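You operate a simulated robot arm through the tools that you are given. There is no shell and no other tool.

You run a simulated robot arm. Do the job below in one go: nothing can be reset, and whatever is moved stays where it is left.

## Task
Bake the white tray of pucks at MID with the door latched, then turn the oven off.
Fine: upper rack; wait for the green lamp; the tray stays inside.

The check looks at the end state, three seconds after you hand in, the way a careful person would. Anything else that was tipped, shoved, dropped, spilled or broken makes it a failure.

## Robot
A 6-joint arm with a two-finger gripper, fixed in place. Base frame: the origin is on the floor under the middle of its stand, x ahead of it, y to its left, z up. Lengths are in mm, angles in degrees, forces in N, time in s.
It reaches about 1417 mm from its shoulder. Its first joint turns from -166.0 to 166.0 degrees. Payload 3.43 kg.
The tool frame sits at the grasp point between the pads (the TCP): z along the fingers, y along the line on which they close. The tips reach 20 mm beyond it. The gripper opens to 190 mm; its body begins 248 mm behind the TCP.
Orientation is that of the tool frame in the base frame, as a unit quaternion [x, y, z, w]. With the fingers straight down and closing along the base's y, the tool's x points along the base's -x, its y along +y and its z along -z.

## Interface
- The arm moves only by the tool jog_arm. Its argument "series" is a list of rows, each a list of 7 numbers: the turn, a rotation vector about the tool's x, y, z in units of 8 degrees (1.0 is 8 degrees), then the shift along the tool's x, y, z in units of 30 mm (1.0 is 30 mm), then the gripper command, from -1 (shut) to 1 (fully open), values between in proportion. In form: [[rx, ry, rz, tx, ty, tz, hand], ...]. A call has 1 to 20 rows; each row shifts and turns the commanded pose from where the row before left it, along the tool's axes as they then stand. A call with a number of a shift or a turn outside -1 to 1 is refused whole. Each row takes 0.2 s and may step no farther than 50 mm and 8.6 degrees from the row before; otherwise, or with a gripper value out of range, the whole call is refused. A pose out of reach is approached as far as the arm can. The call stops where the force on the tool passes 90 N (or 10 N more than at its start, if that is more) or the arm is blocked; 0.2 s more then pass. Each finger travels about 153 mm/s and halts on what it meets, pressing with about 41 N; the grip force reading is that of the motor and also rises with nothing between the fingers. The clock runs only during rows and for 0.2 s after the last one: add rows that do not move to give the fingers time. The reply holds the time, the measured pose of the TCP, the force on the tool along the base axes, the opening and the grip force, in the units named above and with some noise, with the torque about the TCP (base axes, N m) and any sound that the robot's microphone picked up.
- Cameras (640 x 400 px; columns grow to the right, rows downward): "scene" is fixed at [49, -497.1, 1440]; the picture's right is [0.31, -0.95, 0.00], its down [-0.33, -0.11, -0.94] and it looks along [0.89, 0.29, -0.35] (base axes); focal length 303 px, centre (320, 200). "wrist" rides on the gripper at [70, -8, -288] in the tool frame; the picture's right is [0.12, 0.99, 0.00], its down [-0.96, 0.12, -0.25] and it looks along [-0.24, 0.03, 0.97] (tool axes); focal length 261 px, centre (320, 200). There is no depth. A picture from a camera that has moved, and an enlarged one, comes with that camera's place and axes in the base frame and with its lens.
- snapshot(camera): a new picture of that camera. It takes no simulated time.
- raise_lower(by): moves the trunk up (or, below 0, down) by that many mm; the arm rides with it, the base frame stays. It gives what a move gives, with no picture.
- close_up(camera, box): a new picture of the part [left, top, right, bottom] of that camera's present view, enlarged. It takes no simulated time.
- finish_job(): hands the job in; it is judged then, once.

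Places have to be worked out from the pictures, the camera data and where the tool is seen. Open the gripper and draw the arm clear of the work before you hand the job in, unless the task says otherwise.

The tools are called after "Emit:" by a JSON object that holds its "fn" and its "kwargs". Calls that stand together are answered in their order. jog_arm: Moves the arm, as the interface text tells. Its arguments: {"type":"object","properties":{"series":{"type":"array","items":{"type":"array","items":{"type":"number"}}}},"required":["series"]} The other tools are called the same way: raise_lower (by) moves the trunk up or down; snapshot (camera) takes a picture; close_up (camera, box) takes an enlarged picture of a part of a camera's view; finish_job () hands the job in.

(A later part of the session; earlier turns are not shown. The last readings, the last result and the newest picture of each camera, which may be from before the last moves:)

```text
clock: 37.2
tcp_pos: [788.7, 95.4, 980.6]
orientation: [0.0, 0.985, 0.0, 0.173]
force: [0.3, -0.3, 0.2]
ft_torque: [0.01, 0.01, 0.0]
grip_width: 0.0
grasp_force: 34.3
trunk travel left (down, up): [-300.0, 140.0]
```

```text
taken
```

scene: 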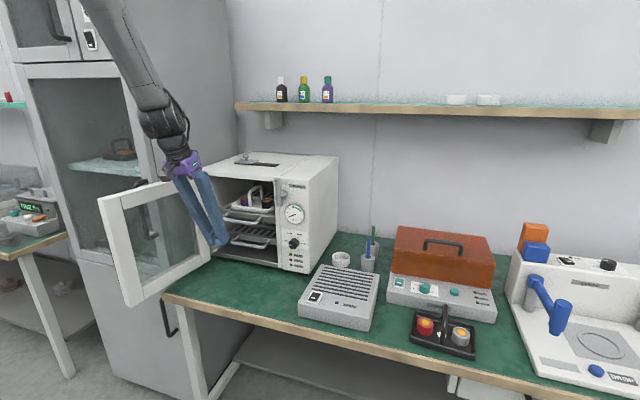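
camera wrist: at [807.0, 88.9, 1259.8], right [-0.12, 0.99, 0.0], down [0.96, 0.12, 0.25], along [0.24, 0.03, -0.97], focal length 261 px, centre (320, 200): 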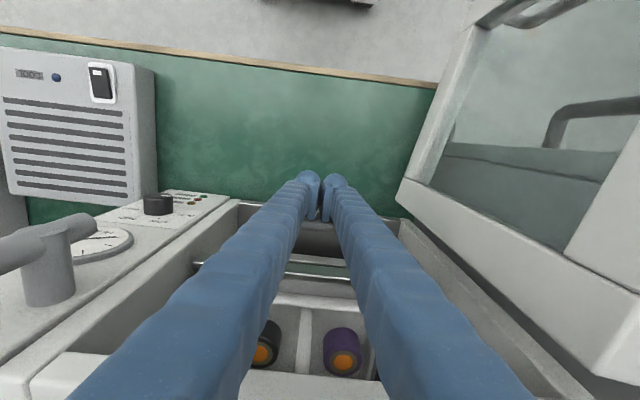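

The rotation goes the right way. I'll complete the turn to horizontal.

Emit:
{"fn": "jog_arm", "kwargs": {"series": [[0, -1, 0, 0, 0, 0, -1], [0, -1, 0, 0, 0, 0, -1], [0, -1, 0, 0, 0, 0, -1], [0, -1, 0, 0, 0, 0, -1], [0, -1, 0, 0, 0, 0, -1], [0, -1, 0, 0, 0, 0, -1], [0, -1, 0, 0, 0, 0, -1], [0, -1, 0, 0, 0, 0, -1], [0, -0.75, 0, 0, 0, 0, -1], [0, 0, 0, 0, 0, 0, -1]]}}

Emit:
{"fn": "snapshot", "kwargs": {"camera": "scene"}}

Emit:
{"fn": "snapshot", "kwargs": {"camera": "wrist"}}

```text
clock: 39.4
tcp_pos: [831.6, 119.8, 987.3]
orientation: [0.004, 0.714, -0.004, 0.7]
force: [-0.1, 0.6, -0.1]
ft_torque: [-0.02, -0.03, -0.05]
grip_width: 0.0
grasp_force: 34.4
out of reach, approached as far as the arm can: row 1, 8, 9
trunk travel left (down, up): [-300.0, 140.0]
```

```text
taken
```

scene: 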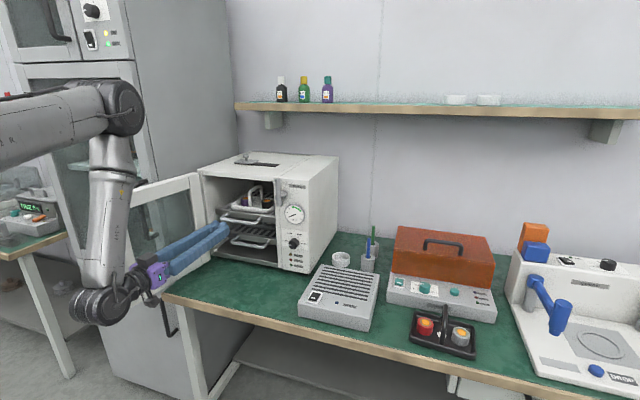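

```text
taken
camera wrist: at [540.7, 115.9, 923.4], right [0.01, 0.99, -0.12], down [-0.23, 0.12, 0.97], along [0.97, 0.02, 0.22], focal length 261 px, centre (320, 200)
```

wrist: 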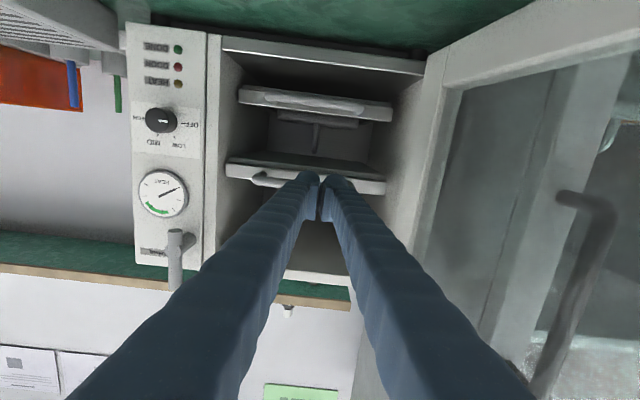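

The gripper now points at the oven, though the commanded spot was slightly too close in for the arm. I'll step forward a little so the pose becomes reachable and re-read it.

Emit:
{"fn": "jog_arm", "kwargs": {"series": [[0, 0, 0, 0, 0, 0.5, -1], [0, 0, 0, 0, 0, 0.5, -1], [0, 0, 0, 0, 0, 0, -1]]}}

Emit:
{"fn": "snapshot", "kwargs": {"camera": "wrist"}}

Emit:
{"fn": "close_up", "kwargs": {"camera": "scene", "box": [150, 160, 290, 280]}}

```text
clock: 40.2
tcp_pos: [861.8, 119.0, 987.2]
orientation: [0.0, 0.708, 0.0, 0.707]
force: [-0.3, -0.1, 1.1]
ft_torque: [-0.03, 0.02, 0.05]
grip_width: 0.0
grasp_force: 34.3
trunk travel left (down, up): [-300.0, 140.0]
```

```text
taken
camera wrist: at [572.8, 111.2, 916.8], right [0.0, 0.99, -0.12], down [-0.25, 0.12, 0.96], along [0.97, 0.03, 0.24], focal length 261 px, centre (320, 200)
```

wrist: 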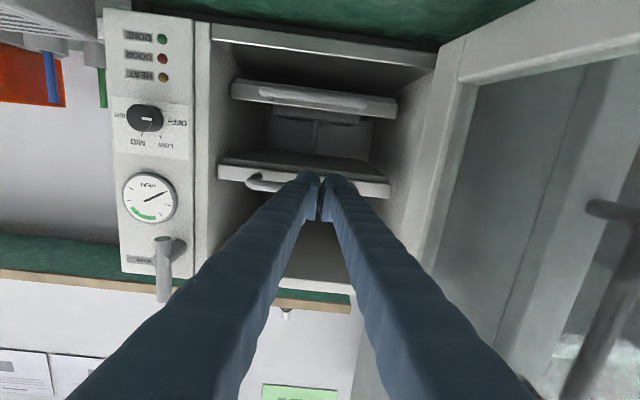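

```text
3.33 times, centred on (220, 220) of scene
camera zoom: at [49.0, -497.1, 1440.0], right [0.31, -0.95, 0.0], down [-0.33, -0.11, -0.94], along [0.89, 0.29, -0.35], focal length 1010 px, centre (653, 133)
```

zoom: 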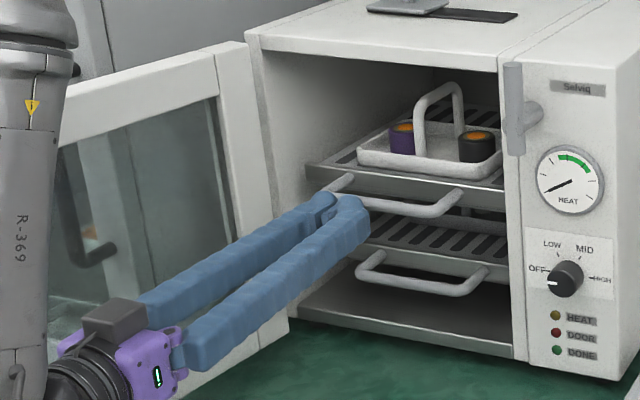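

The tips are just in front of the rack handle. I'll zoom to check their height relative to the bar.

Emit:
{"fn": "close_up", "kwargs": {"camera": "wrist", "box": [200, 120, 440, 270]}}

Emit:
{"fn": "close_up", "kwargs": {"camera": "scene", "box": [230, 195, 300, 245]}}

Emit:
{"fn": "close_up", "kwargs": {"camera": "wrist", "box": [95, 10, 235, 310]}}

```text
2.67 times, centred on (320, 195) of wrist
camera zoom: at [572.8, 111.2, 916.8], right [0.0, 0.99, -0.12], down [-0.25, 0.12, 0.96], along [0.97, 0.03, 0.24], focal length 695 px, centre (320, 213)
```

zoom: 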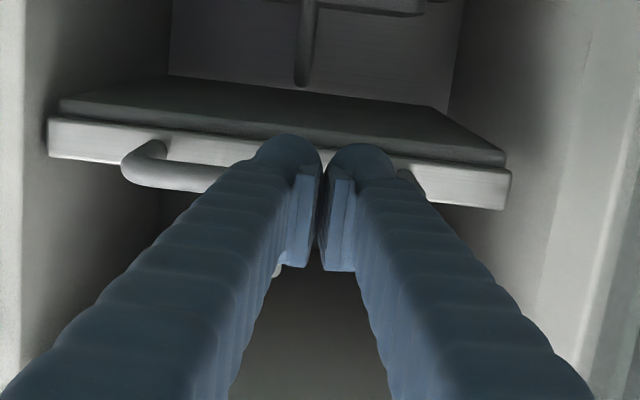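

```text
8.00 times, centred on (265, 220) of scene
camera zoom: at [49.0, -497.1, 1440.0], right [0.31, -0.95, 0.0], down [-0.33, -0.11, -0.94], along [0.89, 0.29, -0.35], focal length 2424 px, centre (760, 40)
```

zoom: 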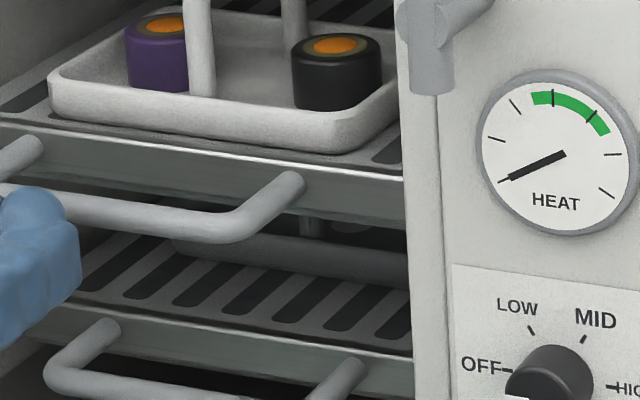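

```text
1.33 times, centred on (165, 160) of wrist
camera zoom: at [572.8, 111.2, 916.8], right [0.0, 0.99, -0.12], down [-0.25, 0.12, 0.96], along [0.97, 0.03, 0.24], focal length 348 px, centre (527, 253)
```

zoom: 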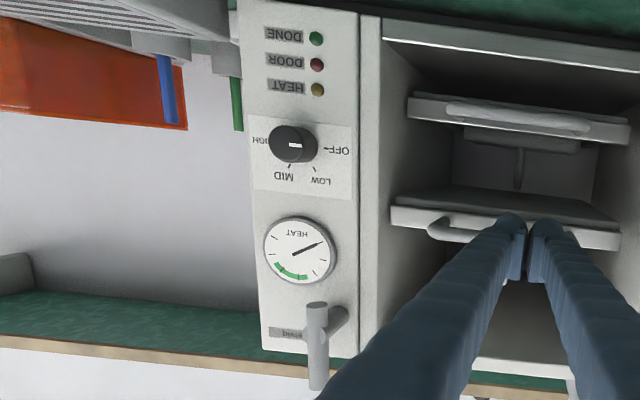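

The tips are level with the bar (z≈987). I'll shift to the rack's centreline (y≈97) and push forward slowly.

Emit:
{"fn": "jog_arm", "kwargs": {"series": [[0, 0, 0, 0, -0.35, 0, -1], [0, 0, 0, 0, -0.35, 0, -1], [0, 0, 0, 0, 0, 0.25, -1], [0, 0, 0, 0, 0, 0.25, -1], [0, 0, 0, 0, 0, 0.25, -1], [0, 0, 0, 0, 0, 0.25, -1], [0, 0, 0, 0, 0, 0.25, -1], [0, 0, 0, 0, 0, 0.25, -1], [0, 0, 0, 0, 0, 0.25, -1], [0, 0, 0, 0, 0, 0.15, -1], [0, 0, 0, 0, 0, 0, -1]]}}

Emit:
{"fn": "snapshot", "kwargs": {"camera": "wrist"}}

Emit:
{"fn": "close_up", "kwargs": {"camera": "scene", "box": [150, 160, 290, 280]}}

```text
clock: 42.6
tcp_pos: [918.5, 98.7, 986.2]
orientation: [0.0, 0.707, 0.0, 0.707]
force: [-0.6, 1.0, -0.1]
ft_torque: [0.03, 0.01, 0.02]
grip_width: 0.1
grasp_force: 34.8
trunk travel left (down, up): [-300.0, 140.0]
```

```text
taken
camera wrist: at [629.7, 91.1, 917.0], right [0.0, 0.99, -0.12], down [-0.25, 0.12, 0.96], along [0.97, 0.03, 0.25], focal length 261 px, centre (320, 200)
```

wrist: 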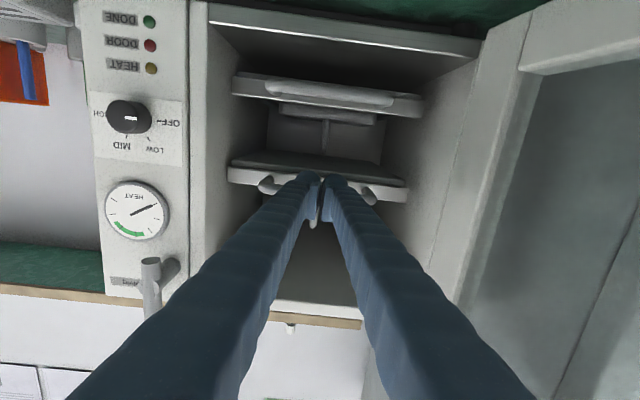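

```text
3.33 times, centred on (220, 220) of scene
camera zoom: at [49.0, -497.1, 1440.0], right [0.31, -0.95, 0.0], down [-0.33, -0.11, -0.94], along [0.89, 0.29, -0.35], focal length 1010 px, centre (653, 133)
```

zoom: 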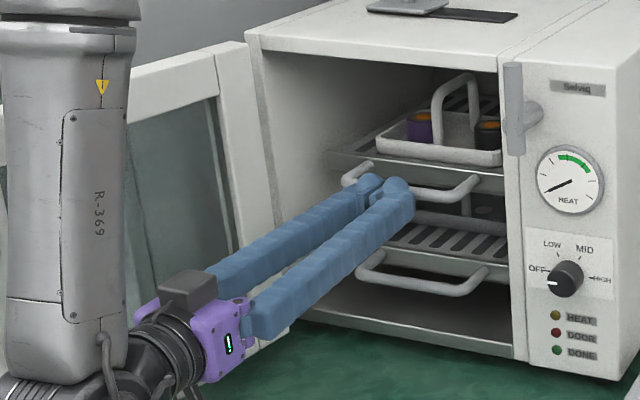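

The rack handle is nearly in line with the lower rack's. I'll push on slowly to find the end stop.

Emit:
{"fn": "jog_arm", "kwargs": {"series": [[0, 0, 0, 0, 0, 0.2, -1], [0, 0, 0, 0, 0, 0.2, -1], [0, 0, 0, 0, 0, 0.15, -1], [0, 0, 0, 0, 0, 0.15, -1], [0, 0, 0, 0, 0, 0.1, -1], [0, 0, 0, 0, 0, 0, -1]]}}

Emit:
{"fn": "snapshot", "kwargs": {"camera": "wrist"}}

Emit:
{"fn": "close_up", "kwargs": {"camera": "scene", "box": [150, 160, 290, 280]}}

```text
clock: 43.5
tcp_pos: [926.7, 98.3, 987.4]
orientation: [-0.002, 0.71, 0.0, 0.705]
force: [-49.8, -1.4, 14.6]
ft_torque: [0.11, -0.45, -0.07]
grip_width: 5.9
grasp_force: 34.3
trunk travel left (down, up): [-300.0, 140.0]
stopped in row 4: the force on the tool passed its limit at 98 N (the readings are from after the stop); the commanded pose is now the measured one
```

```text
taken
camera wrist: at [636.8, 90.3, 918.8], right [0.0, 0.99, -0.12], down [-0.24, 0.12, 0.96], along [0.97, 0.03, 0.24], focal length 261 px, centre (320, 200)
```

wrist: 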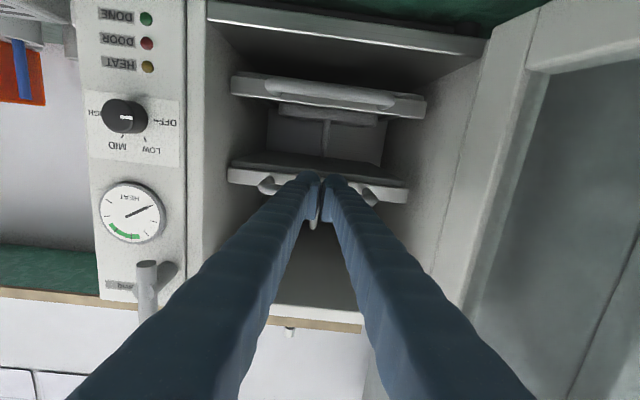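

```text
3.33 times, centred on (220, 220) of scene
camera zoom: at [49.0, -497.1, 1440.0], right [0.31, -0.95, 0.0], down [-0.33, -0.11, -0.94], along [0.89, 0.29, -0.35], focal length 1010 px, centre (653, 133)
```

zoom: 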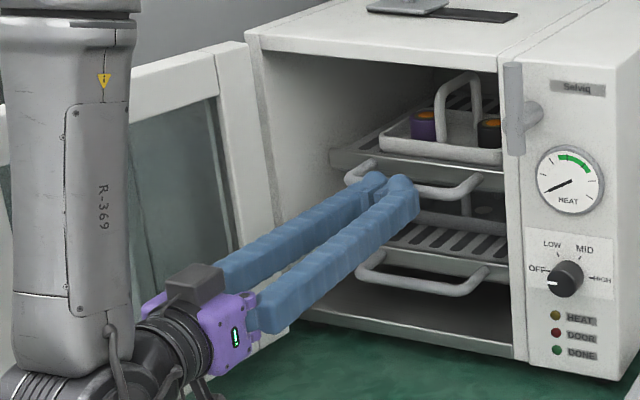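

The rack hit its end stop (bar at x≈953, in line with the lower rack). I'll back out, and rotate the gripper back to pointing down so I can go and look at the door.

Emit:
{"fn": "jog_arm", "kwargs": {"series": [[0, 0, 0, 0, 0, -0.5, -1], [0, 0, 0, 0, 0, -1, -1], [0, 0, 0, 0, 0, -0.8, -1], [0, 1, 0, 0, 0, 0, -1], [0, 1, 0, 0, 0, 0, -1], [0, 1, 0, 0, 0, 0, -1], [0, 1, 0, 0, 0, 0, -1], [0, 1, 0, 0, 0, 0, -1], [0, 1, 0, 0, 0, 0, -1], [0, 1, 0, 0, 0, 0, -1], [0, 1, 0, 0, 0, 0, -1], [0, 1, 0, 0, 0, 0, -1], [0, 1, 0, 0, 0, 0, -1], [0, 1, 0, 0, 0, 0, -1], [0, 0.25, 0, 0, 0, 0, -1], [0, 0, 0, 0, 0, 0, -1]]}}

Emit:
{"fn": "snapshot", "kwargs": {"camera": "scene"}}

Emit:
{"fn": "close_up", "kwargs": {"camera": "scene", "box": [180, 150, 340, 280]}}

```text
clock: 46.9
tcp_pos: [863.4, 97.6, 982.8]
orientation: [-0.001, 1.0, 0.0, -0.006]
force: [-0.5, 0.3, -0.2]
ft_torque: [-0.03, 0.02, 0.01]
grip_width: 0.1
grasp_force: 34.6
out of reach, approached as far as the arm can: row 11
trunk travel left (down, up): [-300.0, 140.0]
```

```text
taken
```

scene: 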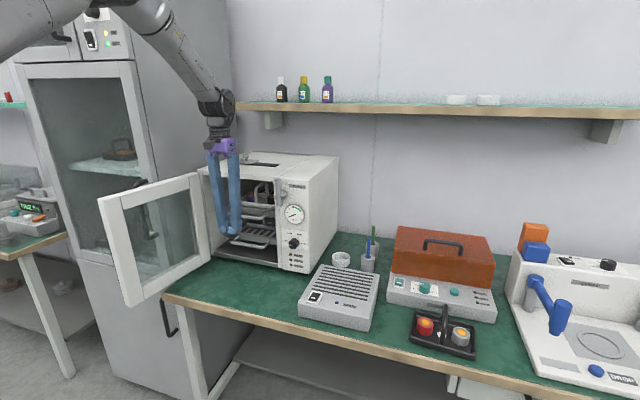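

```text
3.08 times, centred on (260, 215) of scene
camera zoom: at [49.0, -497.1, 1440.0], right [0.31, -0.95, 0.0], down [-0.33, -0.11, -0.94], along [0.89, 0.29, -0.35], focal length 932 px, centre (505, 154)
```

zoom: 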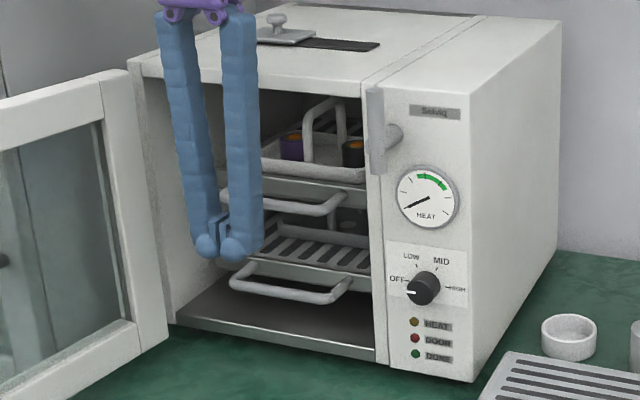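

The rack is fully home with the tray on it. Now I'll rise and position the wrist camera above the open door to measure it.

Emit:
{"fn": "jog_arm", "kwargs": {"series": [[0, 0, 0, 1, 0, -0.3, -1], [0, 0, 0, 1, 0, -1, -1], [0, 0, 0, 0, 0, -1, -1], [0, 0, 0, 0, 0, -1, -1], [0, 0, 0, 0, 0, -1, -1], [0, 0, 0, 0, 0, -1, -1], [0, 0, 0, 0, 0, -1, -1], [0, 0, 0, 0, 0, -1, -1], [0, 0, 0, 0, 0, -1, -1], [0, 0, 0, 0, 0, -1, -1], [0, 0, 0, 0, 0, -1, -1], [0, 0, 0, 0, 0, -1, -1], [0, 0, 0, 0, 0, -0.7, -1], [0, 0, 0, 1, 1, 0, -1], [0, 0, 0, 1, 1, 0, -1], [0, 0, 0, 1, 1, 0, -1], [0, 0, 0, 0.5, 1, 0, -1], [0, 0, 0, 0, 1, 0, -1], [0, 0, 0, 0, 0.6, 0, -1], [0, 0, 0, 0, 0, 0, -1]]}}

Emit:
{"fn": "snapshot", "kwargs": {"camera": "wrist"}}

Emit:
{"fn": "snapshot", "kwargs": {"camera": "scene"}}

```text
clock: 51.1
tcp_pos: [701.5, 266.9, 1343.8]
orientation: [-0.001, 1.0, -0.001, -0.006]
force: [0.1, 0.3, 0.7]
ft_torque: [0.01, -0.02, 0.03]
grip_width: 0.0
grasp_force: 34.3
trunk travel left (down, up): [-300.0, 140.0]
```

```text
taken
camera wrist: at [634.3, 259.9, 1632.5], right [-0.12, 0.99, 0.0], down [0.96, 0.12, 0.24], along [0.23, 0.03, -0.97], focal length 261 px, centre (320, 200)
```

wrist: 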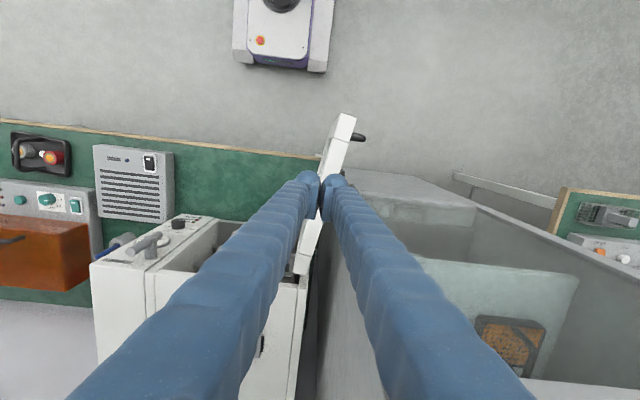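

```text
taken
```

scene: 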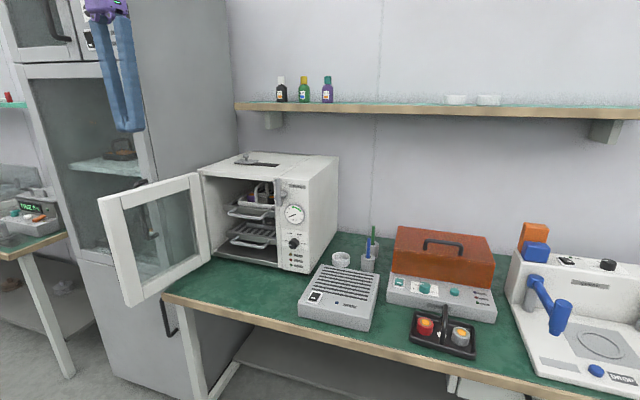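

The door is seen nearly edge-on from above here. I'll enlarge this view to see the gap between the door and the cabinet beside it.

Emit:
{"fn": "close_up", "kwargs": {"camera": "wrist", "box": [240, 100, 480, 300]}}

Emit:
{"fn": "close_up", "kwargs": {"camera": "scene", "box": [60, 130, 230, 320]}}

```text
2.00 times, centred on (360, 200) of wrist
camera zoom: at [634.3, 259.9, 1632.5], right [-0.12, 0.99, 0.0], down [0.96, 0.12, 0.24], along [0.23, 0.03, -0.97], focal length 521 px, centre (240, 200)
```

zoom: 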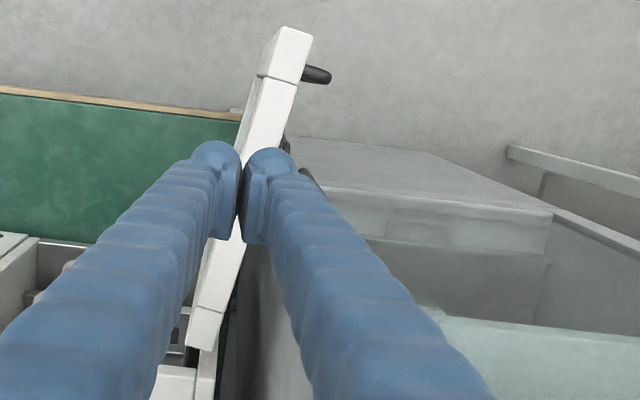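

```text
2.11 times, centred on (145, 225) of scene
camera zoom: at [49.0, -497.1, 1440.0], right [0.31, -0.95, 0.0], down [-0.33, -0.11, -0.94], along [0.89, 0.29, -0.35], focal length 638 px, centre (688, 147)
```

zoom: 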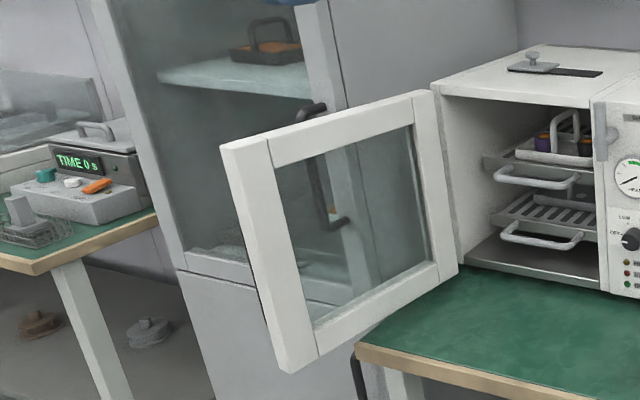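

The door top runs from its hinge near (909, 267) to its free end near (592, 307), so it is open about 100°, 27 mm thick, with a handle on the outer face near the free end. I'll move to its outer side at about (672, 385), still high, and look down before lowering.

Emit:
{"fn": "jog_arm", "kwargs": {"series": [[0, 0, 0, 0.5, 0.7, 0, -1], [0, 0, 0, 0.5, 1, 0, -1], [0, 0, 0, 0, 1, 0, -1], [0, 0, 0, 0, 1, 0, -1], [0, 0, 0, 0, 0.25, 0, -1], [0, 0, 0, 0, 0, 0, -1]]}}

Emit:
{"fn": "snapshot", "kwargs": {"camera": "wrist"}}

Emit:
{"fn": "snapshot", "kwargs": {"camera": "scene"}}

```text
clock: 52.5
tcp_pos: [672.3, 386.5, 1344.9]
orientation: [-0.001, 1.0, -0.001, -0.006]
force: [0.8, 0.6, -0.6]
ft_torque: [0.04, 0.01, -0.03]
grip_width: 0.2
grasp_force: 34.7
trunk travel left (down, up): [-300.0, 140.0]
```

```text
taken
camera wrist: at [604.1, 379.6, 1633.4], right [-0.12, 0.99, 0.0], down [0.96, 0.12, 0.24], along [0.23, 0.03, -0.97], focal length 261 px, centre (320, 200)
```

wrist: 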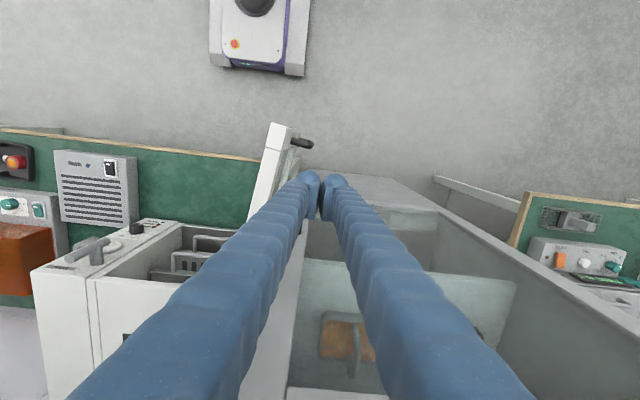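

```text
taken
```

scene: 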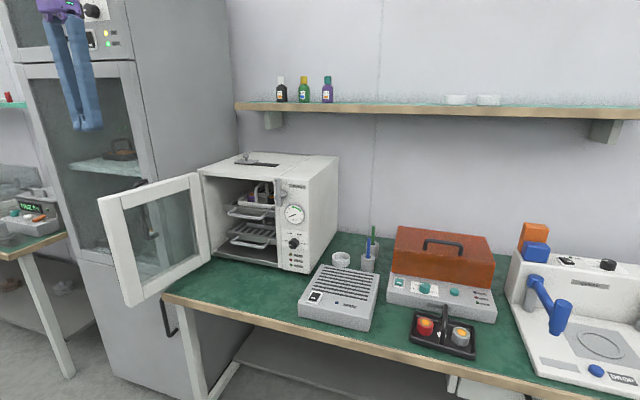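

The door handle's top is at about (623, 362, 1023), and the cabinet front is well behind at x≈800. I'll lower to TCP z≈1085 (tips ~1065, above the handle, 85 mm below the door top).

Emit:
{"fn": "jog_arm", "kwargs": {"series": [[0, 0, 0, 0, 0, 1, -1], [0, 0, 0, 0, 0, 1, -1], [0, 0, 0, 0, 0, 1, -1], [0, 0, 0, 0, 0, 1, -1], [0, 0, 0, 0, 0, 1, -1], [0, 0, 0, 0, 0, 1, -1], [0, 0, 0, 0, 0, 1, -1], [0, 0, 0, 0, 0, 1, -1], [0, 0, 0, 0, 0, 0.65, -1], [0, 0, 0, 0, 0, 0, -1]]}}

Emit:
{"fn": "snapshot", "kwargs": {"camera": "wrist"}}

Emit:
{"fn": "close_up", "kwargs": {"camera": "scene", "box": [40, 100, 240, 310]}}

```text
clock: 54.7
tcp_pos: [668.2, 383.4, 1086.6]
orientation: [-0.001, 1.0, -0.002, -0.006]
force: [0.2, 0.1, -0.5]
ft_torque: [0.0, 0.01, 0.04]
grip_width: 0.0
grasp_force: 34.1
trunk travel left (down, up): [-300.0, 140.0]
```

```text
taken
camera wrist: at [600.1, 376.3, 1373.9], right [-0.12, 0.99, 0.0], down [0.96, 0.12, 0.24], along [0.23, 0.03, -0.97], focal length 261 px, centre (320, 200)
```

wrist: 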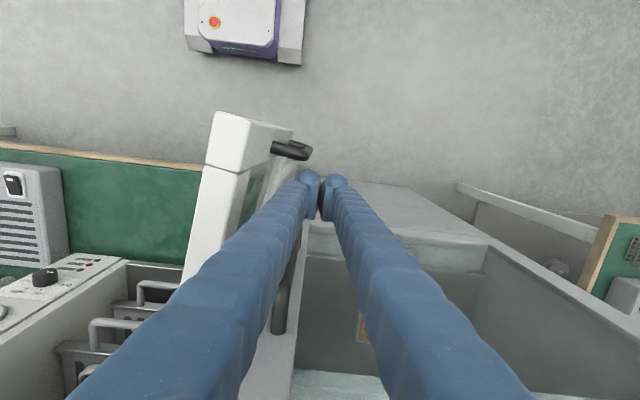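

```text
1.90 times, centred on (140, 205) of scene
camera zoom: at [49.0, -497.1, 1440.0], right [0.31, -0.95, 0.0], down [-0.33, -0.11, -0.94], along [0.89, 0.29, -0.35], focal length 577 px, centre (663, 190)
```

zoom: 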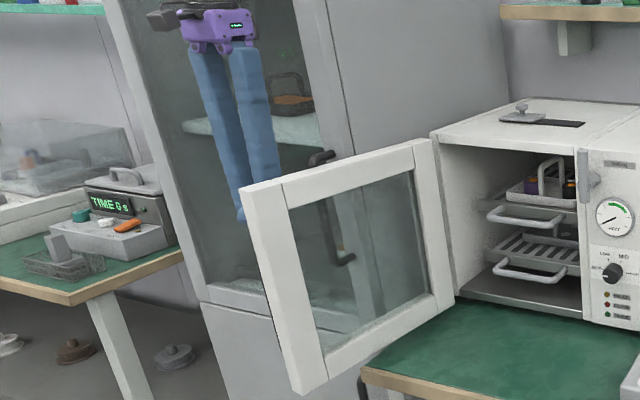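

The fingers hang beside the door's outer face near its free end. I'll start sweeping in an arc about the hinge, slowly, and check after the first part.

Emit:
{"fn": "jog_arm", "kwargs": {"series": [[0, 0, 0, 0, -0.5, 0, -1], [0, 0, 0, 0, -0.5, 0, -1], [0, 0, 0, 0, -0.4, 0, -1], [0, 0, 0, 0.04, -0.45, 0, -1], [0, 0, 0, 0.04, -0.45, 0, -1], [0, 0, 0, 0.04, -0.45, 0, -1], [0, 0, 0, 0.04, -0.45, 0, -1], [0, 0, 0, 0.04, -0.45, 0, -1], [0, 0, 0, 0.0, -0.45, 0, -1], [0, 0, 0, 0, 0, 0, -1]]}}

Emit:
{"fn": "snapshot", "kwargs": {"camera": "wrist"}}

Emit:
{"fn": "snapshot", "kwargs": {"camera": "scene"}}

```text
clock: 56.9
tcp_pos: [663.3, 260.9, 1085.2]
orientation: [-0.002, 1.0, 0.0, -0.006]
force: [0.3, -0.5, 0.5]
ft_torque: [0.06, -0.01, 0.01]
grip_width: 0.0
grasp_force: 33.6
trunk travel left (down, up): [-300.0, 140.0]
```

```text
taken
camera wrist: at [594.3, 254.5, 1373.7], right [-0.12, 0.99, 0.0], down [0.96, 0.12, 0.24], along [0.23, 0.03, -0.97], focal length 261 px, centre (320, 200)
```

wrist: 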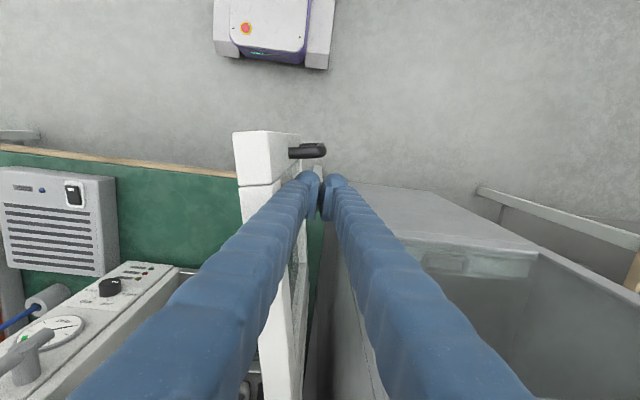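

```text
taken
```

scene: 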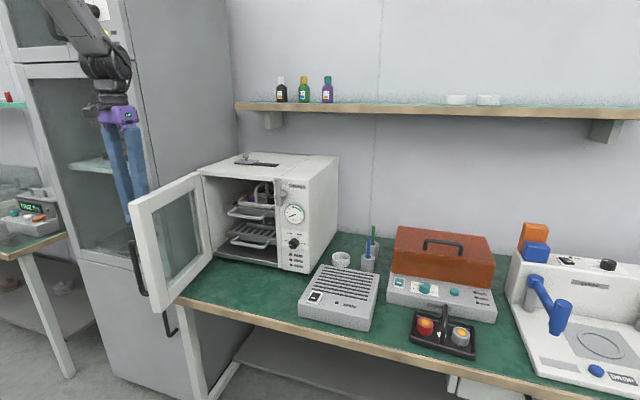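

The door follows the fingers well. I continue the arc towards about 40° open.

Emit:
{"fn": "jog_arm", "kwargs": {"series": [[0, 0, 0, -0.03, -0.4, 0, -1], [0, 0, 0, -0.05, -0.5, 0, -1], [0, 0, 0, -0.1, -0.5, 0, -1], [0, 0, 0, -0.1, -0.5, 0, -1], [0, 0, 0, -0.13, -0.5, 0, -1], [0, 0, 0, -0.16, -0.5, 0, -1], [0, 0, 0, -0.22, -0.43, 0, -1], [0, 0, 0, -0.25, -0.43, 0, -1], [0, 0, 0, -0.27, -0.41, 0, -1], [0, 0, 0, -0.28, -0.41, 0, -1], [0, 0, 0, -0.29, -0.4, 0, -1], [0, 0, 0, -0.29, -0.4, 0, -1], [0, 0, 0, 0, 0, 0, -1]]}}

Emit:
{"fn": "snapshot", "kwargs": {"camera": "wrist"}}

Emit:
{"fn": "snapshot", "kwargs": {"camera": "scene"}}

```text
clock: 59.7
tcp_pos: [726.6, 100.9, 1084.8]
orientation: [-0.001, 1.0, -0.002, -0.007]
force: [0.6, -0.3, -0.4]
ft_torque: [0.04, 0.01, -0.02]
grip_width: 0.0
grasp_force: 34.5
trunk travel left (down, up): [-300.0, 140.0]
```

```text
taken
camera wrist: at [659.3, 93.7, 1373.7], right [-0.12, 0.99, 0.0], down [0.96, 0.12, 0.24], along [0.23, 0.03, -0.97], focal length 261 px, centre (320, 200)
```

wrist: 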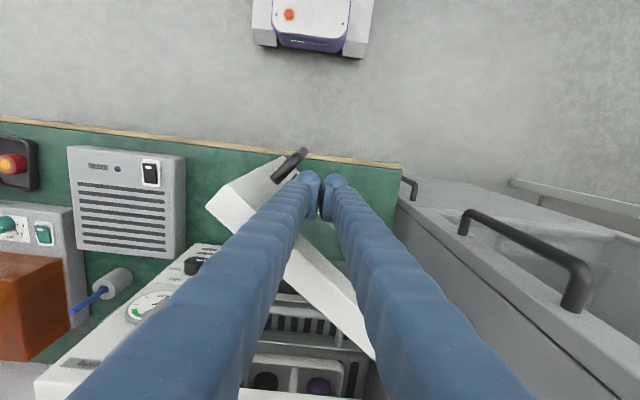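

```text
taken
```

scene: 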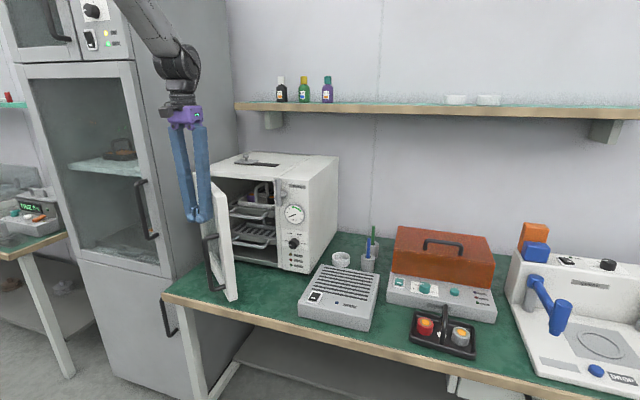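

The door is now at about 45°. I continue the arc to about 10° open, slowing down near the end.

Emit:
{"fn": "jog_arm", "kwargs": {"series": [[0, 0, 0, -0.3, -0.35, 0, -1], [0, 0, 0, -0.36, -0.35, 0, -1], [0, 0, 0, -0.4, -0.33, 0, -1], [0, 0, 0, -0.42, -0.3, 0, -1], [0, 0, 0, -0.43, -0.28, 0, -1], [0, 0, 0, -0.43, -0.25, 0, -1], [0, 0, 0, -0.4, -0.2, 0, -1], [0, 0, 0, -0.4, -0.15, 0, -1], [0, 0, 0, -0.35, -0.12, 0, -1], [0, 0, 0, -0.3, -0.1, 0, -1], [0, 0, 0, 0, 0, 0, -1]]}}

Emit:
{"fn": "snapshot", "kwargs": {"camera": "wrist"}}

Emit:
{"fn": "close_up", "kwargs": {"camera": "scene", "box": [150, 140, 350, 290]}}

```text
clock: 62.1
tcp_pos: [842.2, 27.4, 1085.7]
orientation: [-0.001, 1.0, -0.001, -0.006]
force: [0.2, 0.1, -0.6]
ft_torque: [0.01, -0.01, 0.03]
grip_width: 0.3
grasp_force: 34.1
trunk travel left (down, up): [-300.0, 140.0]
```

```text
taken
camera wrist: at [774.6, 20.5, 1373.5], right [-0.12, 0.99, 0.0], down [0.96, 0.12, 0.24], along [0.23, 0.03, -0.97], focal length 261 px, centre (320, 200)
```

wrist: 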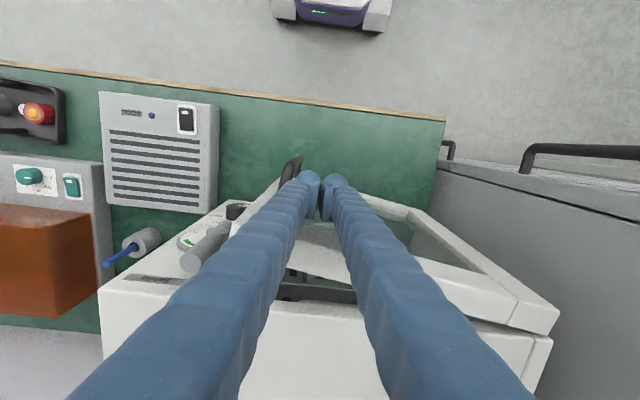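

```text
2.67 times, centred on (250, 215) of scene
camera zoom: at [49.0, -497.1, 1440.0], right [0.31, -0.95, 0.0], down [-0.33, -0.11, -0.94], along [0.89, 0.29, -0.35], focal length 808 px, centre (507, 160)
```

zoom: 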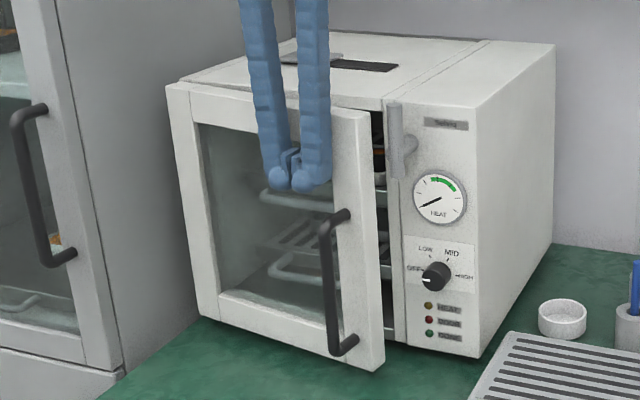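

The door is about 12° open. I'll push straight in slowly until it seats.

Emit:
{"fn": "jog_arm", "kwargs": {"series": [[0, 0, 0, -0.25, -0.03, 0, -1], [0, 0, 0, -0.25, -0.03, 0, -1], [0, 0, 0, -0.25, -0.03, 0, -1], [0, 0, 0, -0.2, -0.03, 0, -1], [0, 0, 0, -0.2, 0, 0, -1], [0, 0, 0, -0.15, 0, 0, -1], [0, 0, 0, 0, 0, 0, -1]]}}

Emit:
{"fn": "snapshot", "kwargs": {"camera": "wrist"}}

Emit:
{"fn": "close_up", "kwargs": {"camera": "scene", "box": [150, 140, 350, 290]}}

```text
clock: 63.7
tcp_pos: [881.0, 24.5, 1084.7]
orientation: [-0.001, 1.0, -0.001, -0.006]
force: [-0.4, -0.8, 0.1]
ft_torque: [-0.01, 0.01, 0.0]
grip_width: 0.1
grasp_force: 34.3
trunk travel left (down, up): [-300.0, 140.0]
```

```text
taken
camera wrist: at [813.1, 17.5, 1372.2], right [-0.12, 0.99, 0.0], down [0.96, 0.12, 0.24], along [0.23, 0.03, -0.97], focal length 261 px, centre (320, 200)
```

wrist: 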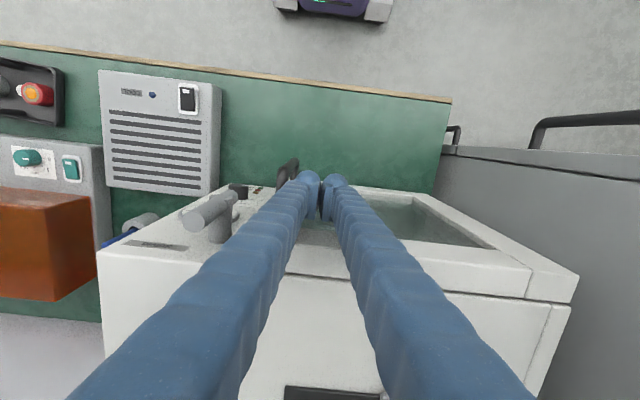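

```text
2.67 times, centred on (250, 215) of scene
camera zoom: at [49.0, -497.1, 1440.0], right [0.31, -0.95, 0.0], down [-0.33, -0.11, -0.94], along [0.89, 0.29, -0.35], focal length 808 px, centre (507, 160)
```

zoom: 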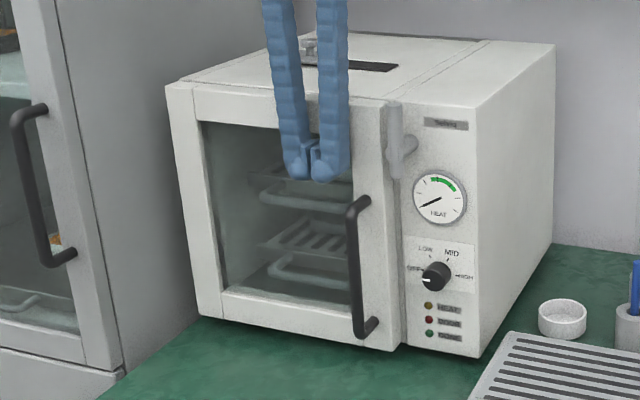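

Nearly flush. A few more gentle 3 mm steps to seat it.

Emit:
{"fn": "jog_arm", "kwargs": {"series": [[0, 0, 0, -0.12, 0, 0, -1], [0, 0, 0, -0.12, 0, 0, -1], [0, 0, 0, -0.12, 0, 0, -1], [0, 0, 0, 0, 0, 0, -1]]}}

Emit:
{"fn": "close_up", "kwargs": {"camera": "scene", "box": [230, 160, 350, 290]}}

Emit:
{"fn": "close_up", "kwargs": {"camera": "wrist", "box": [80, 140, 600, 400]}}

```text
clock: 64.7
tcp_pos: [884.9, 24.1, 1083.8]
orientation: [-0.001, 1.0, -0.001, -0.011]
force: [-44.5, -0.2, -6.4]
ft_torque: [0.02, 0.52, 0.0]
grip_width: 5.9
grasp_force: 34.2
trunk travel left (down, up): [-300.0, 140.0]
```

```text
3.08 times, centred on (290, 225) of scene
camera zoom: at [49.0, -497.1, 1440.0], right [0.31, -0.95, 0.0], down [-0.33, -0.11, -0.94], along [0.89, 0.29, -0.35], focal length 932 px, centre (412, 123)
```

zoom: 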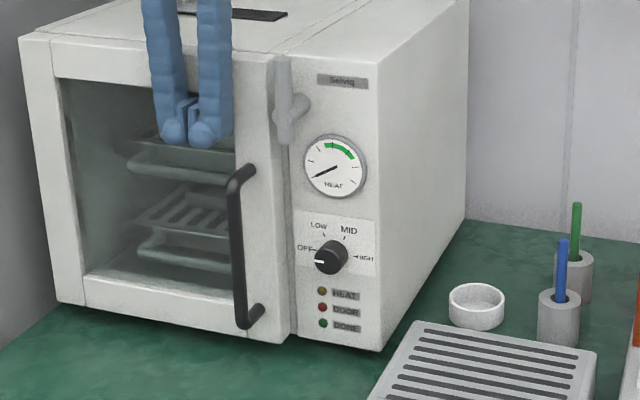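

```text
1.23 times, centred on (340, 270) of wrist
camera zoom: at [819.0, 17.6, 1372.7], right [-0.12, 0.99, 0.0], down [0.97, 0.12, 0.23], along [0.23, 0.03, -0.97], focal length 321 px, centre (295, 114)
```

zoom: 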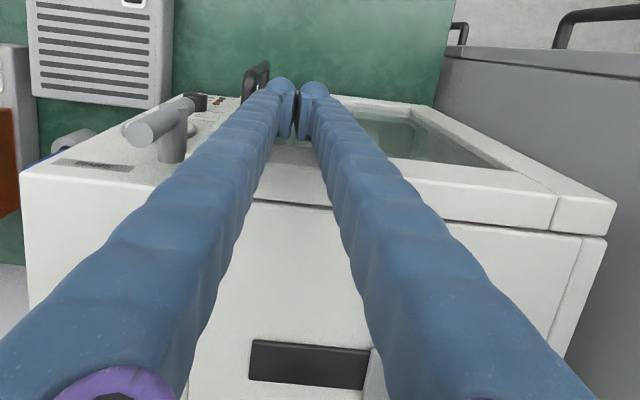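

The door is seated (44 N reaction). I'll back away and look at whether it stays shut, moving to the right of the lever.

Emit:
{"fn": "jog_arm", "kwargs": {"series": [[0, 0, 0, 0.3, 0, 0, -1], [0, 0, 0, 0.8, 0, 0, -1], [0, 0, 0, 1, 0, 0, -1], [0, 0, 0, 1, 0, 0, -1], [0, 0, 0, 0, -0.97, -0.4, -1], [0, 0, 0, 0, -0.97, -0.4, -1], [0, 0, 0, 0, -0.97, -0.4, -1], [0, 0, 0, 0, -0.97, -0.4, -1], [0, 0, 0, 0, -0.97, -0.4, -1], [0, 0, 0, 0, -0.97, -0.4, -1], [0, 0, 0, -0.75, 0, 0, -1], [0, 0, 0, -0.75, 0, 0, -1], [0, 0, 0, 0, 0, 0, -1]]}}

Emit:
{"fn": "snapshot", "kwargs": {"camera": "scene"}}

Emit:
{"fn": "close_up", "kwargs": {"camera": "scene", "box": [190, 150, 350, 290]}}

```text
clock: 67.5
tcp_pos: [844.1, -153.3, 1157.3]
orientation: [-0.001, 1.0, 0.0, -0.007]
force: [0.3, -0.2, -0.5]
ft_torque: [0.05, -0.01, 0.03]
grip_width: 0.0
grasp_force: 34.4
trunk travel left (down, up): [-300.0, 140.0]
```

```text
taken
```

scene: 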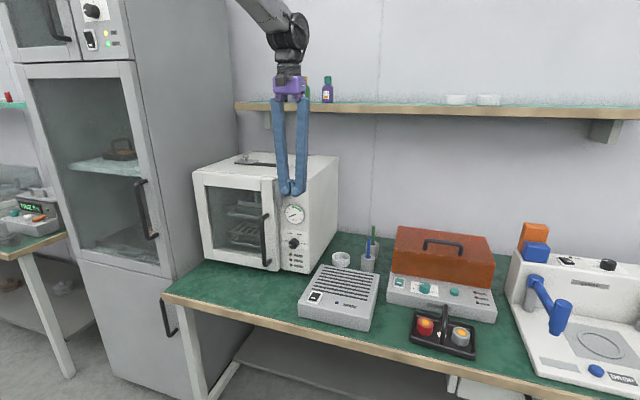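

```text
2.86 times, centred on (270, 220) of scene
camera zoom: at [49.0, -497.1, 1440.0], right [0.31, -0.95, 0.0], down [-0.33, -0.11, -0.94], along [0.89, 0.29, -0.35], focal length 866 px, centre (463, 143)
```

zoom: 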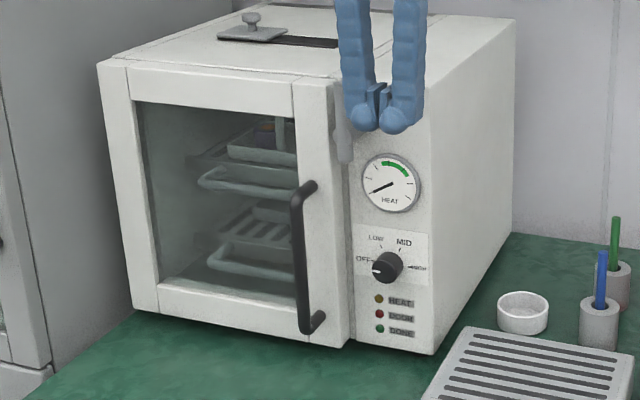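

The door stays shut and the tray is visible on the upper rack through the glass. Now I'll rotate the gripper to point at the panel for the latch lever (bar at about x≈893, y≈-80, z 1071–1167, pivot z≈1103).

Emit:
{"fn": "jog_arm", "kwargs": {"series": [[0, -1, 0, 0, 0, 0, -1], [0, -1, 0, 0, 0, 0, -1], [0, -1, 0, 0, 0, 0, -1], [0, -1, 0, 0, 0, 0, -1], [0, -1, 0, 0, 0, 0, -1], [0, -1, 0, 0, 0, 0, -1], [0, -1, 0, 0, 0, 0, -1], [0, -1, 0, 0, 0, 0, -1], [0, -1, 0, 0, 0, 0, -1], [0, -1, 0, 0, 0, 0, -1], [0, -1, 0, 0, 0, 0, -1], [0, -0.25, 0, 0, 0, 0, -1], [0, 0, 0, 0, 0, 0, -1]]}}

Emit:
{"fn": "snapshot", "kwargs": {"camera": "scene"}}

Emit:
{"fn": "snapshot", "kwargs": {"camera": "wrist"}}

```text
clock: 70.3
tcp_pos: [865.9, -124.9, 1174.3]
orientation: [0.01, 0.805, 0.059, 0.591]
force: [0.5, 0.4, -1.4]
ft_torque: [0.01, 0.0, -0.06]
grip_width: 0.4
grasp_force: 34.4
out of reach, approached as far as the arm can: row 5, 6, 7, 10, 11, 12
trunk travel left (down, up): [-300.0, 140.0]
```

```text
taken
```

scene: 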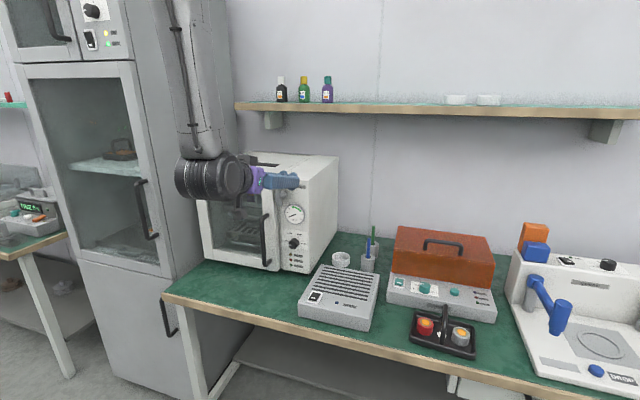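

```text
taken
camera wrist: at [569.7, -151.8, 1191.9], right [-0.09, 1.0, -0.01], down [0.05, 0.01, 1.0], along [0.99, 0.09, -0.05], focal length 261 px, centre (320, 200)
```

wrist: 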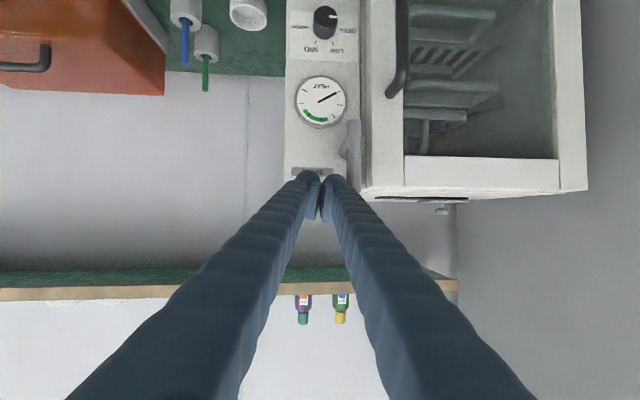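

At this height the arm folds too tightly to level the gripper completely. I'll raise the trunk so the lever height is lower relative to the shoulder, which lets the gripper point straight.

Emit:
{"fn": "raise_lower", "kwargs": {"by": 140}}

```text
clock: 72.0
tcp_pos: [866.1, -124.8, 1316.2]
orientation: [0.008, 0.804, 0.06, 0.591]
force: [-0.6, 0.1, -0.4]
ft_torque: [0.03, 0.01, 0.03]
grip_width: 0.0
grasp_force: 33.6
trunk travel left (down, up): [-440.0, 0.0]
```

Trunk up 140 mm. Now I'll come down to lever height again to the right of the lever and level the gripper.

Emit:
{"fn": "jog_arm", "kwargs": {"series": [[0, 0, 0, 0.741, -0.171, 0.149, -1], [0, 0, 0, 0.741, -0.171, 0.149, -1], [0, 0, 0, 0.741, -0.171, 0.149, -1], [0, 0, 0, 0.741, -0.171, 0.149, -1], [0, 0, 0, 0.741, -0.171, 0.149, -1], [0, 0, 0, 0.741, -0.171, 0.149, -1], [0, 0, 0, 0.741, -0.171, 0.149, -1], [0.176, -0.721, -0.23, 0, 0, 0, -1], [0.176, -0.721, -0.23, 0, 0, 0, -1], [0.176, -0.721, -0.23, 0, 0, 0, -1], [0, 0, 0, 0, 0, 0, -1]]}}

Emit:
{"fn": "snapshot", "kwargs": {"camera": "scene"}}

Emit:
{"fn": "snapshot", "kwargs": {"camera": "wrist"}}

```text
clock: 74.4
tcp_pos: [935.4, -177.6, 1215.0]
orientation: [0.021, 0.781, 0.067, 0.621]
force: [-0.7, 0.3, -0.7]
ft_torque: [0.01, -0.04, -0.02]
grip_width: 0.0
grasp_force: 34.5
out of reach, approached as far as the arm can: row 1, 2, 3, 4, 5, 6, 7, 8, 9, 10
trunk travel left (down, up): [-440.0, 0.0]
```

```text
taken
```

scene: 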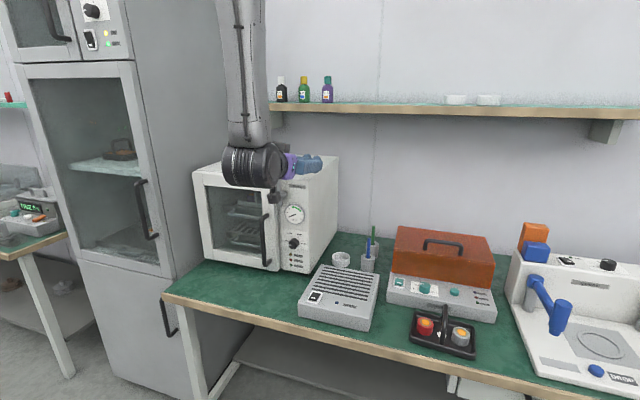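

```text
taken
camera wrist: at [639.8, -199.0, 1209.3], right [-0.08, 1.0, 0.02], down [-0.03, -0.02, 1.0], along [1.0, 0.08, 0.03], focal length 261 px, centre (320, 200)
```

wrist: 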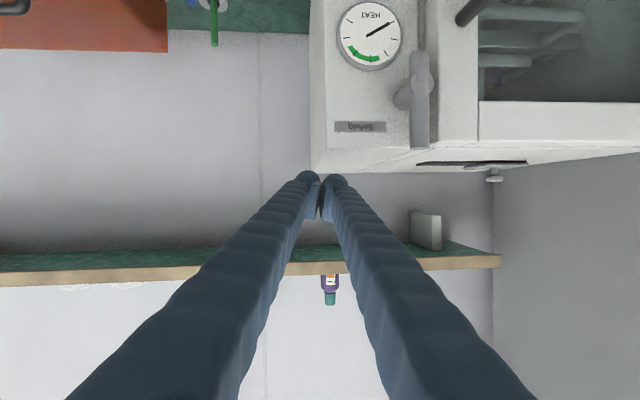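

The arm passed close to a wrist singularity and drifted; nothing was touched (forces ~0). I'll retreat back from above the oven corner and return the gripper to vertical, and use vertical fingers for the lever instead.

Emit:
{"fn": "jog_arm", "kwargs": {"series": [[0, 0, 0, 0, 0, -1, -1], [0, 0, 0, 0, 0, -1, -1], [0, 0, 0, 0, 0, -1, -1], [0, 0, 0, 0, 0, 0, -1]]}}

Emit:
{"fn": "snapshot", "kwargs": {"camera": "scene"}}

```text
clock: 75.4
tcp_pos: [878.6, -196.1, 1255.1]
orientation: [0.025, 0.783, 0.076, 0.617]
force: [1.0, 0.5, 0.2]
ft_torque: [0.04, 0.0, 0.01]
grip_width: 0.0
grasp_force: 34.2
out of reach, approached as far as the arm can: row 1, 2, 3
trunk travel left (down, up): [-440.0, 0.0]
```

```text
taken
```

scene: 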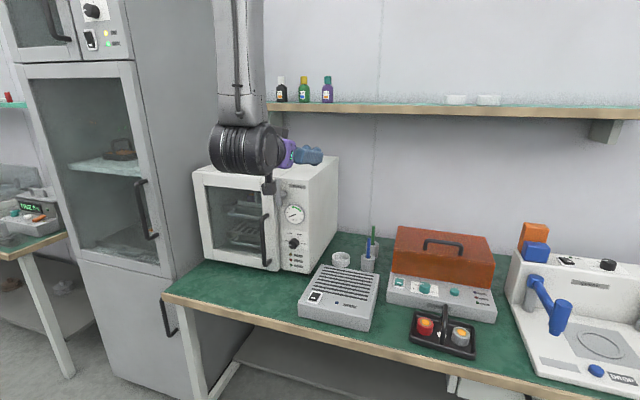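

It responds. Now I'll rotate back towards vertical in two stages.

Emit:
{"fn": "jog_arm", "kwargs": {"series": [[0, 1, 0, 0, 0, 0, -1], [0, 1, 0, 0, 0, 0, -1], [0, 1, 0, 0, 0, 0, -1], [0, 1, 0, 0, 0, 0, -1], [0, 1, 0, 0, 0, 0, -1], [0, 0, 0, 0, 0, 0, -1]]}}

Emit:
{"fn": "snapshot", "kwargs": {"camera": "scene"}}

```text
clock: 76.8
tcp_pos: [876.9, -196.2, 1257.1]
orientation: [-0.003, 0.946, 0.071, 0.316]
force: [0.4, -0.5, -0.6]
ft_torque: [-0.02, 0.0, -0.01]
grip_width: 0.2
grasp_force: 34.0
trunk travel left (down, up): [-440.0, 0.0]
```

```text
taken
```

scene: 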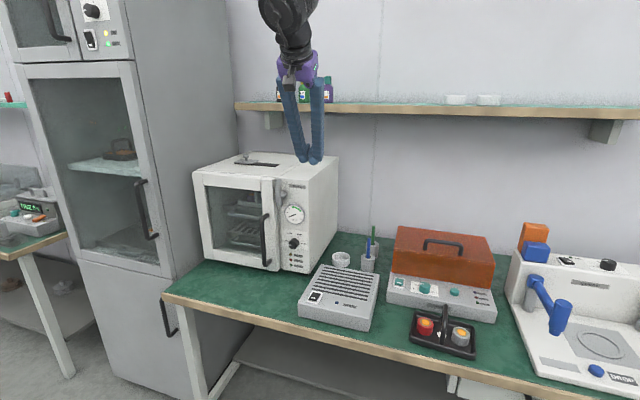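

Smooth now. I'll finish the rotation to exactly vertical.

Emit:
{"fn": "jog_arm", "kwargs": {"series": [[0.207, 0.922, 0.009, 0, 0, 0, -1], [0.207, 0.922, 0.009, 0, 0, 0, -1], [0.207, 0.922, 0.009, 0, 0, 0, -1], [0.207, 0.922, 0.009, 0, 0, 0, -1], [0.207, 0.922, 0.009, 0, 0, 0, -1], [0, 0, 0, 0, 0, 0, -1]]}}

```text
clock: 78.2
tcp_pos: [876.3, -196.6, 1259.9]
orientation: [0.001, 1.0, -0.002, 0.002]
force: [-0.9, 0.0, -0.4]
ft_torque: [-0.03, -0.13, 0.03]
grip_width: 0.1
grasp_force: 34.6
trunk travel left (down, up): [-440.0, 0.0]
```

Vertical again. I'll move to the right of the lever, just in front of the panel (x≈877, y≈-150), and lower the tips to lever height.

Emit:
{"fn": "jog_arm", "kwargs": {"series": [[0, 0, 0, 0, 0.75, 0.2, -1], [0, 0, 0, 0, 0.75, 0.5, -1], [0, 0, 0, 0, 0, 1, -1], [0, 0, 0, 0, 0, 1, -1], [0, 0, 0, 0, 0, 0.8, -1], [0, 0, 0, 0, 0, 0, -1]]}}

Emit:
{"fn": "snapshot", "kwargs": {"camera": "wrist"}}

Emit:
{"fn": "close_up", "kwargs": {"camera": "scene", "box": [240, 130, 350, 230]}}

```text
clock: 79.6
tcp_pos: [877.8, -151.9, 1153.1]
orientation: [0.0, 1.0, -0.002, 0.001]
force: [-0.4, -0.1, 0.9]
ft_torque: [0.01, 0.0, 0.02]
grip_width: 0.0
grasp_force: 34.5
trunk travel left (down, up): [-440.0, 0.0]
```

```text
taken
camera wrist: at [806.1, -159.4, 1439.4], right [-0.12, 0.99, 0.0], down [0.96, 0.12, 0.25], along [0.25, 0.03, -0.97], focal length 261 px, centre (320, 200)
```

wrist: 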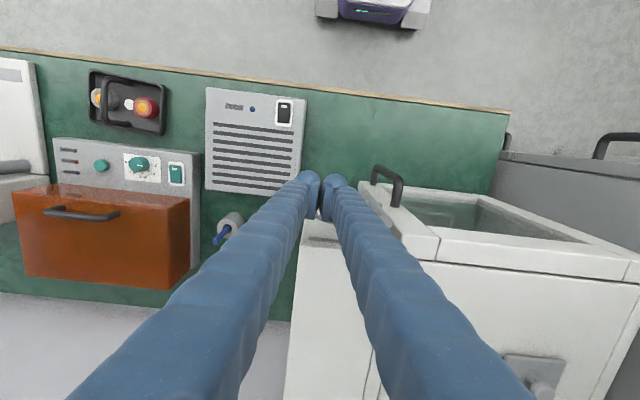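

```text
4.00 times, centred on (295, 180) of scene
camera zoom: at [49.0, -497.1, 1440.0], right [0.31, -0.95, 0.0], down [-0.33, -0.11, -0.94], along [0.89, 0.29, -0.35], focal length 1212 px, centre (420, 280)
```

zoom: 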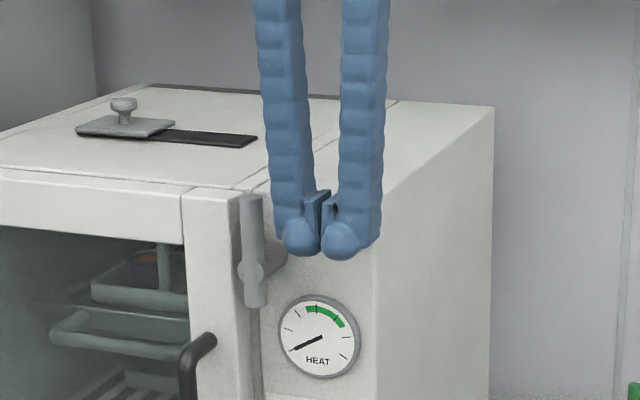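

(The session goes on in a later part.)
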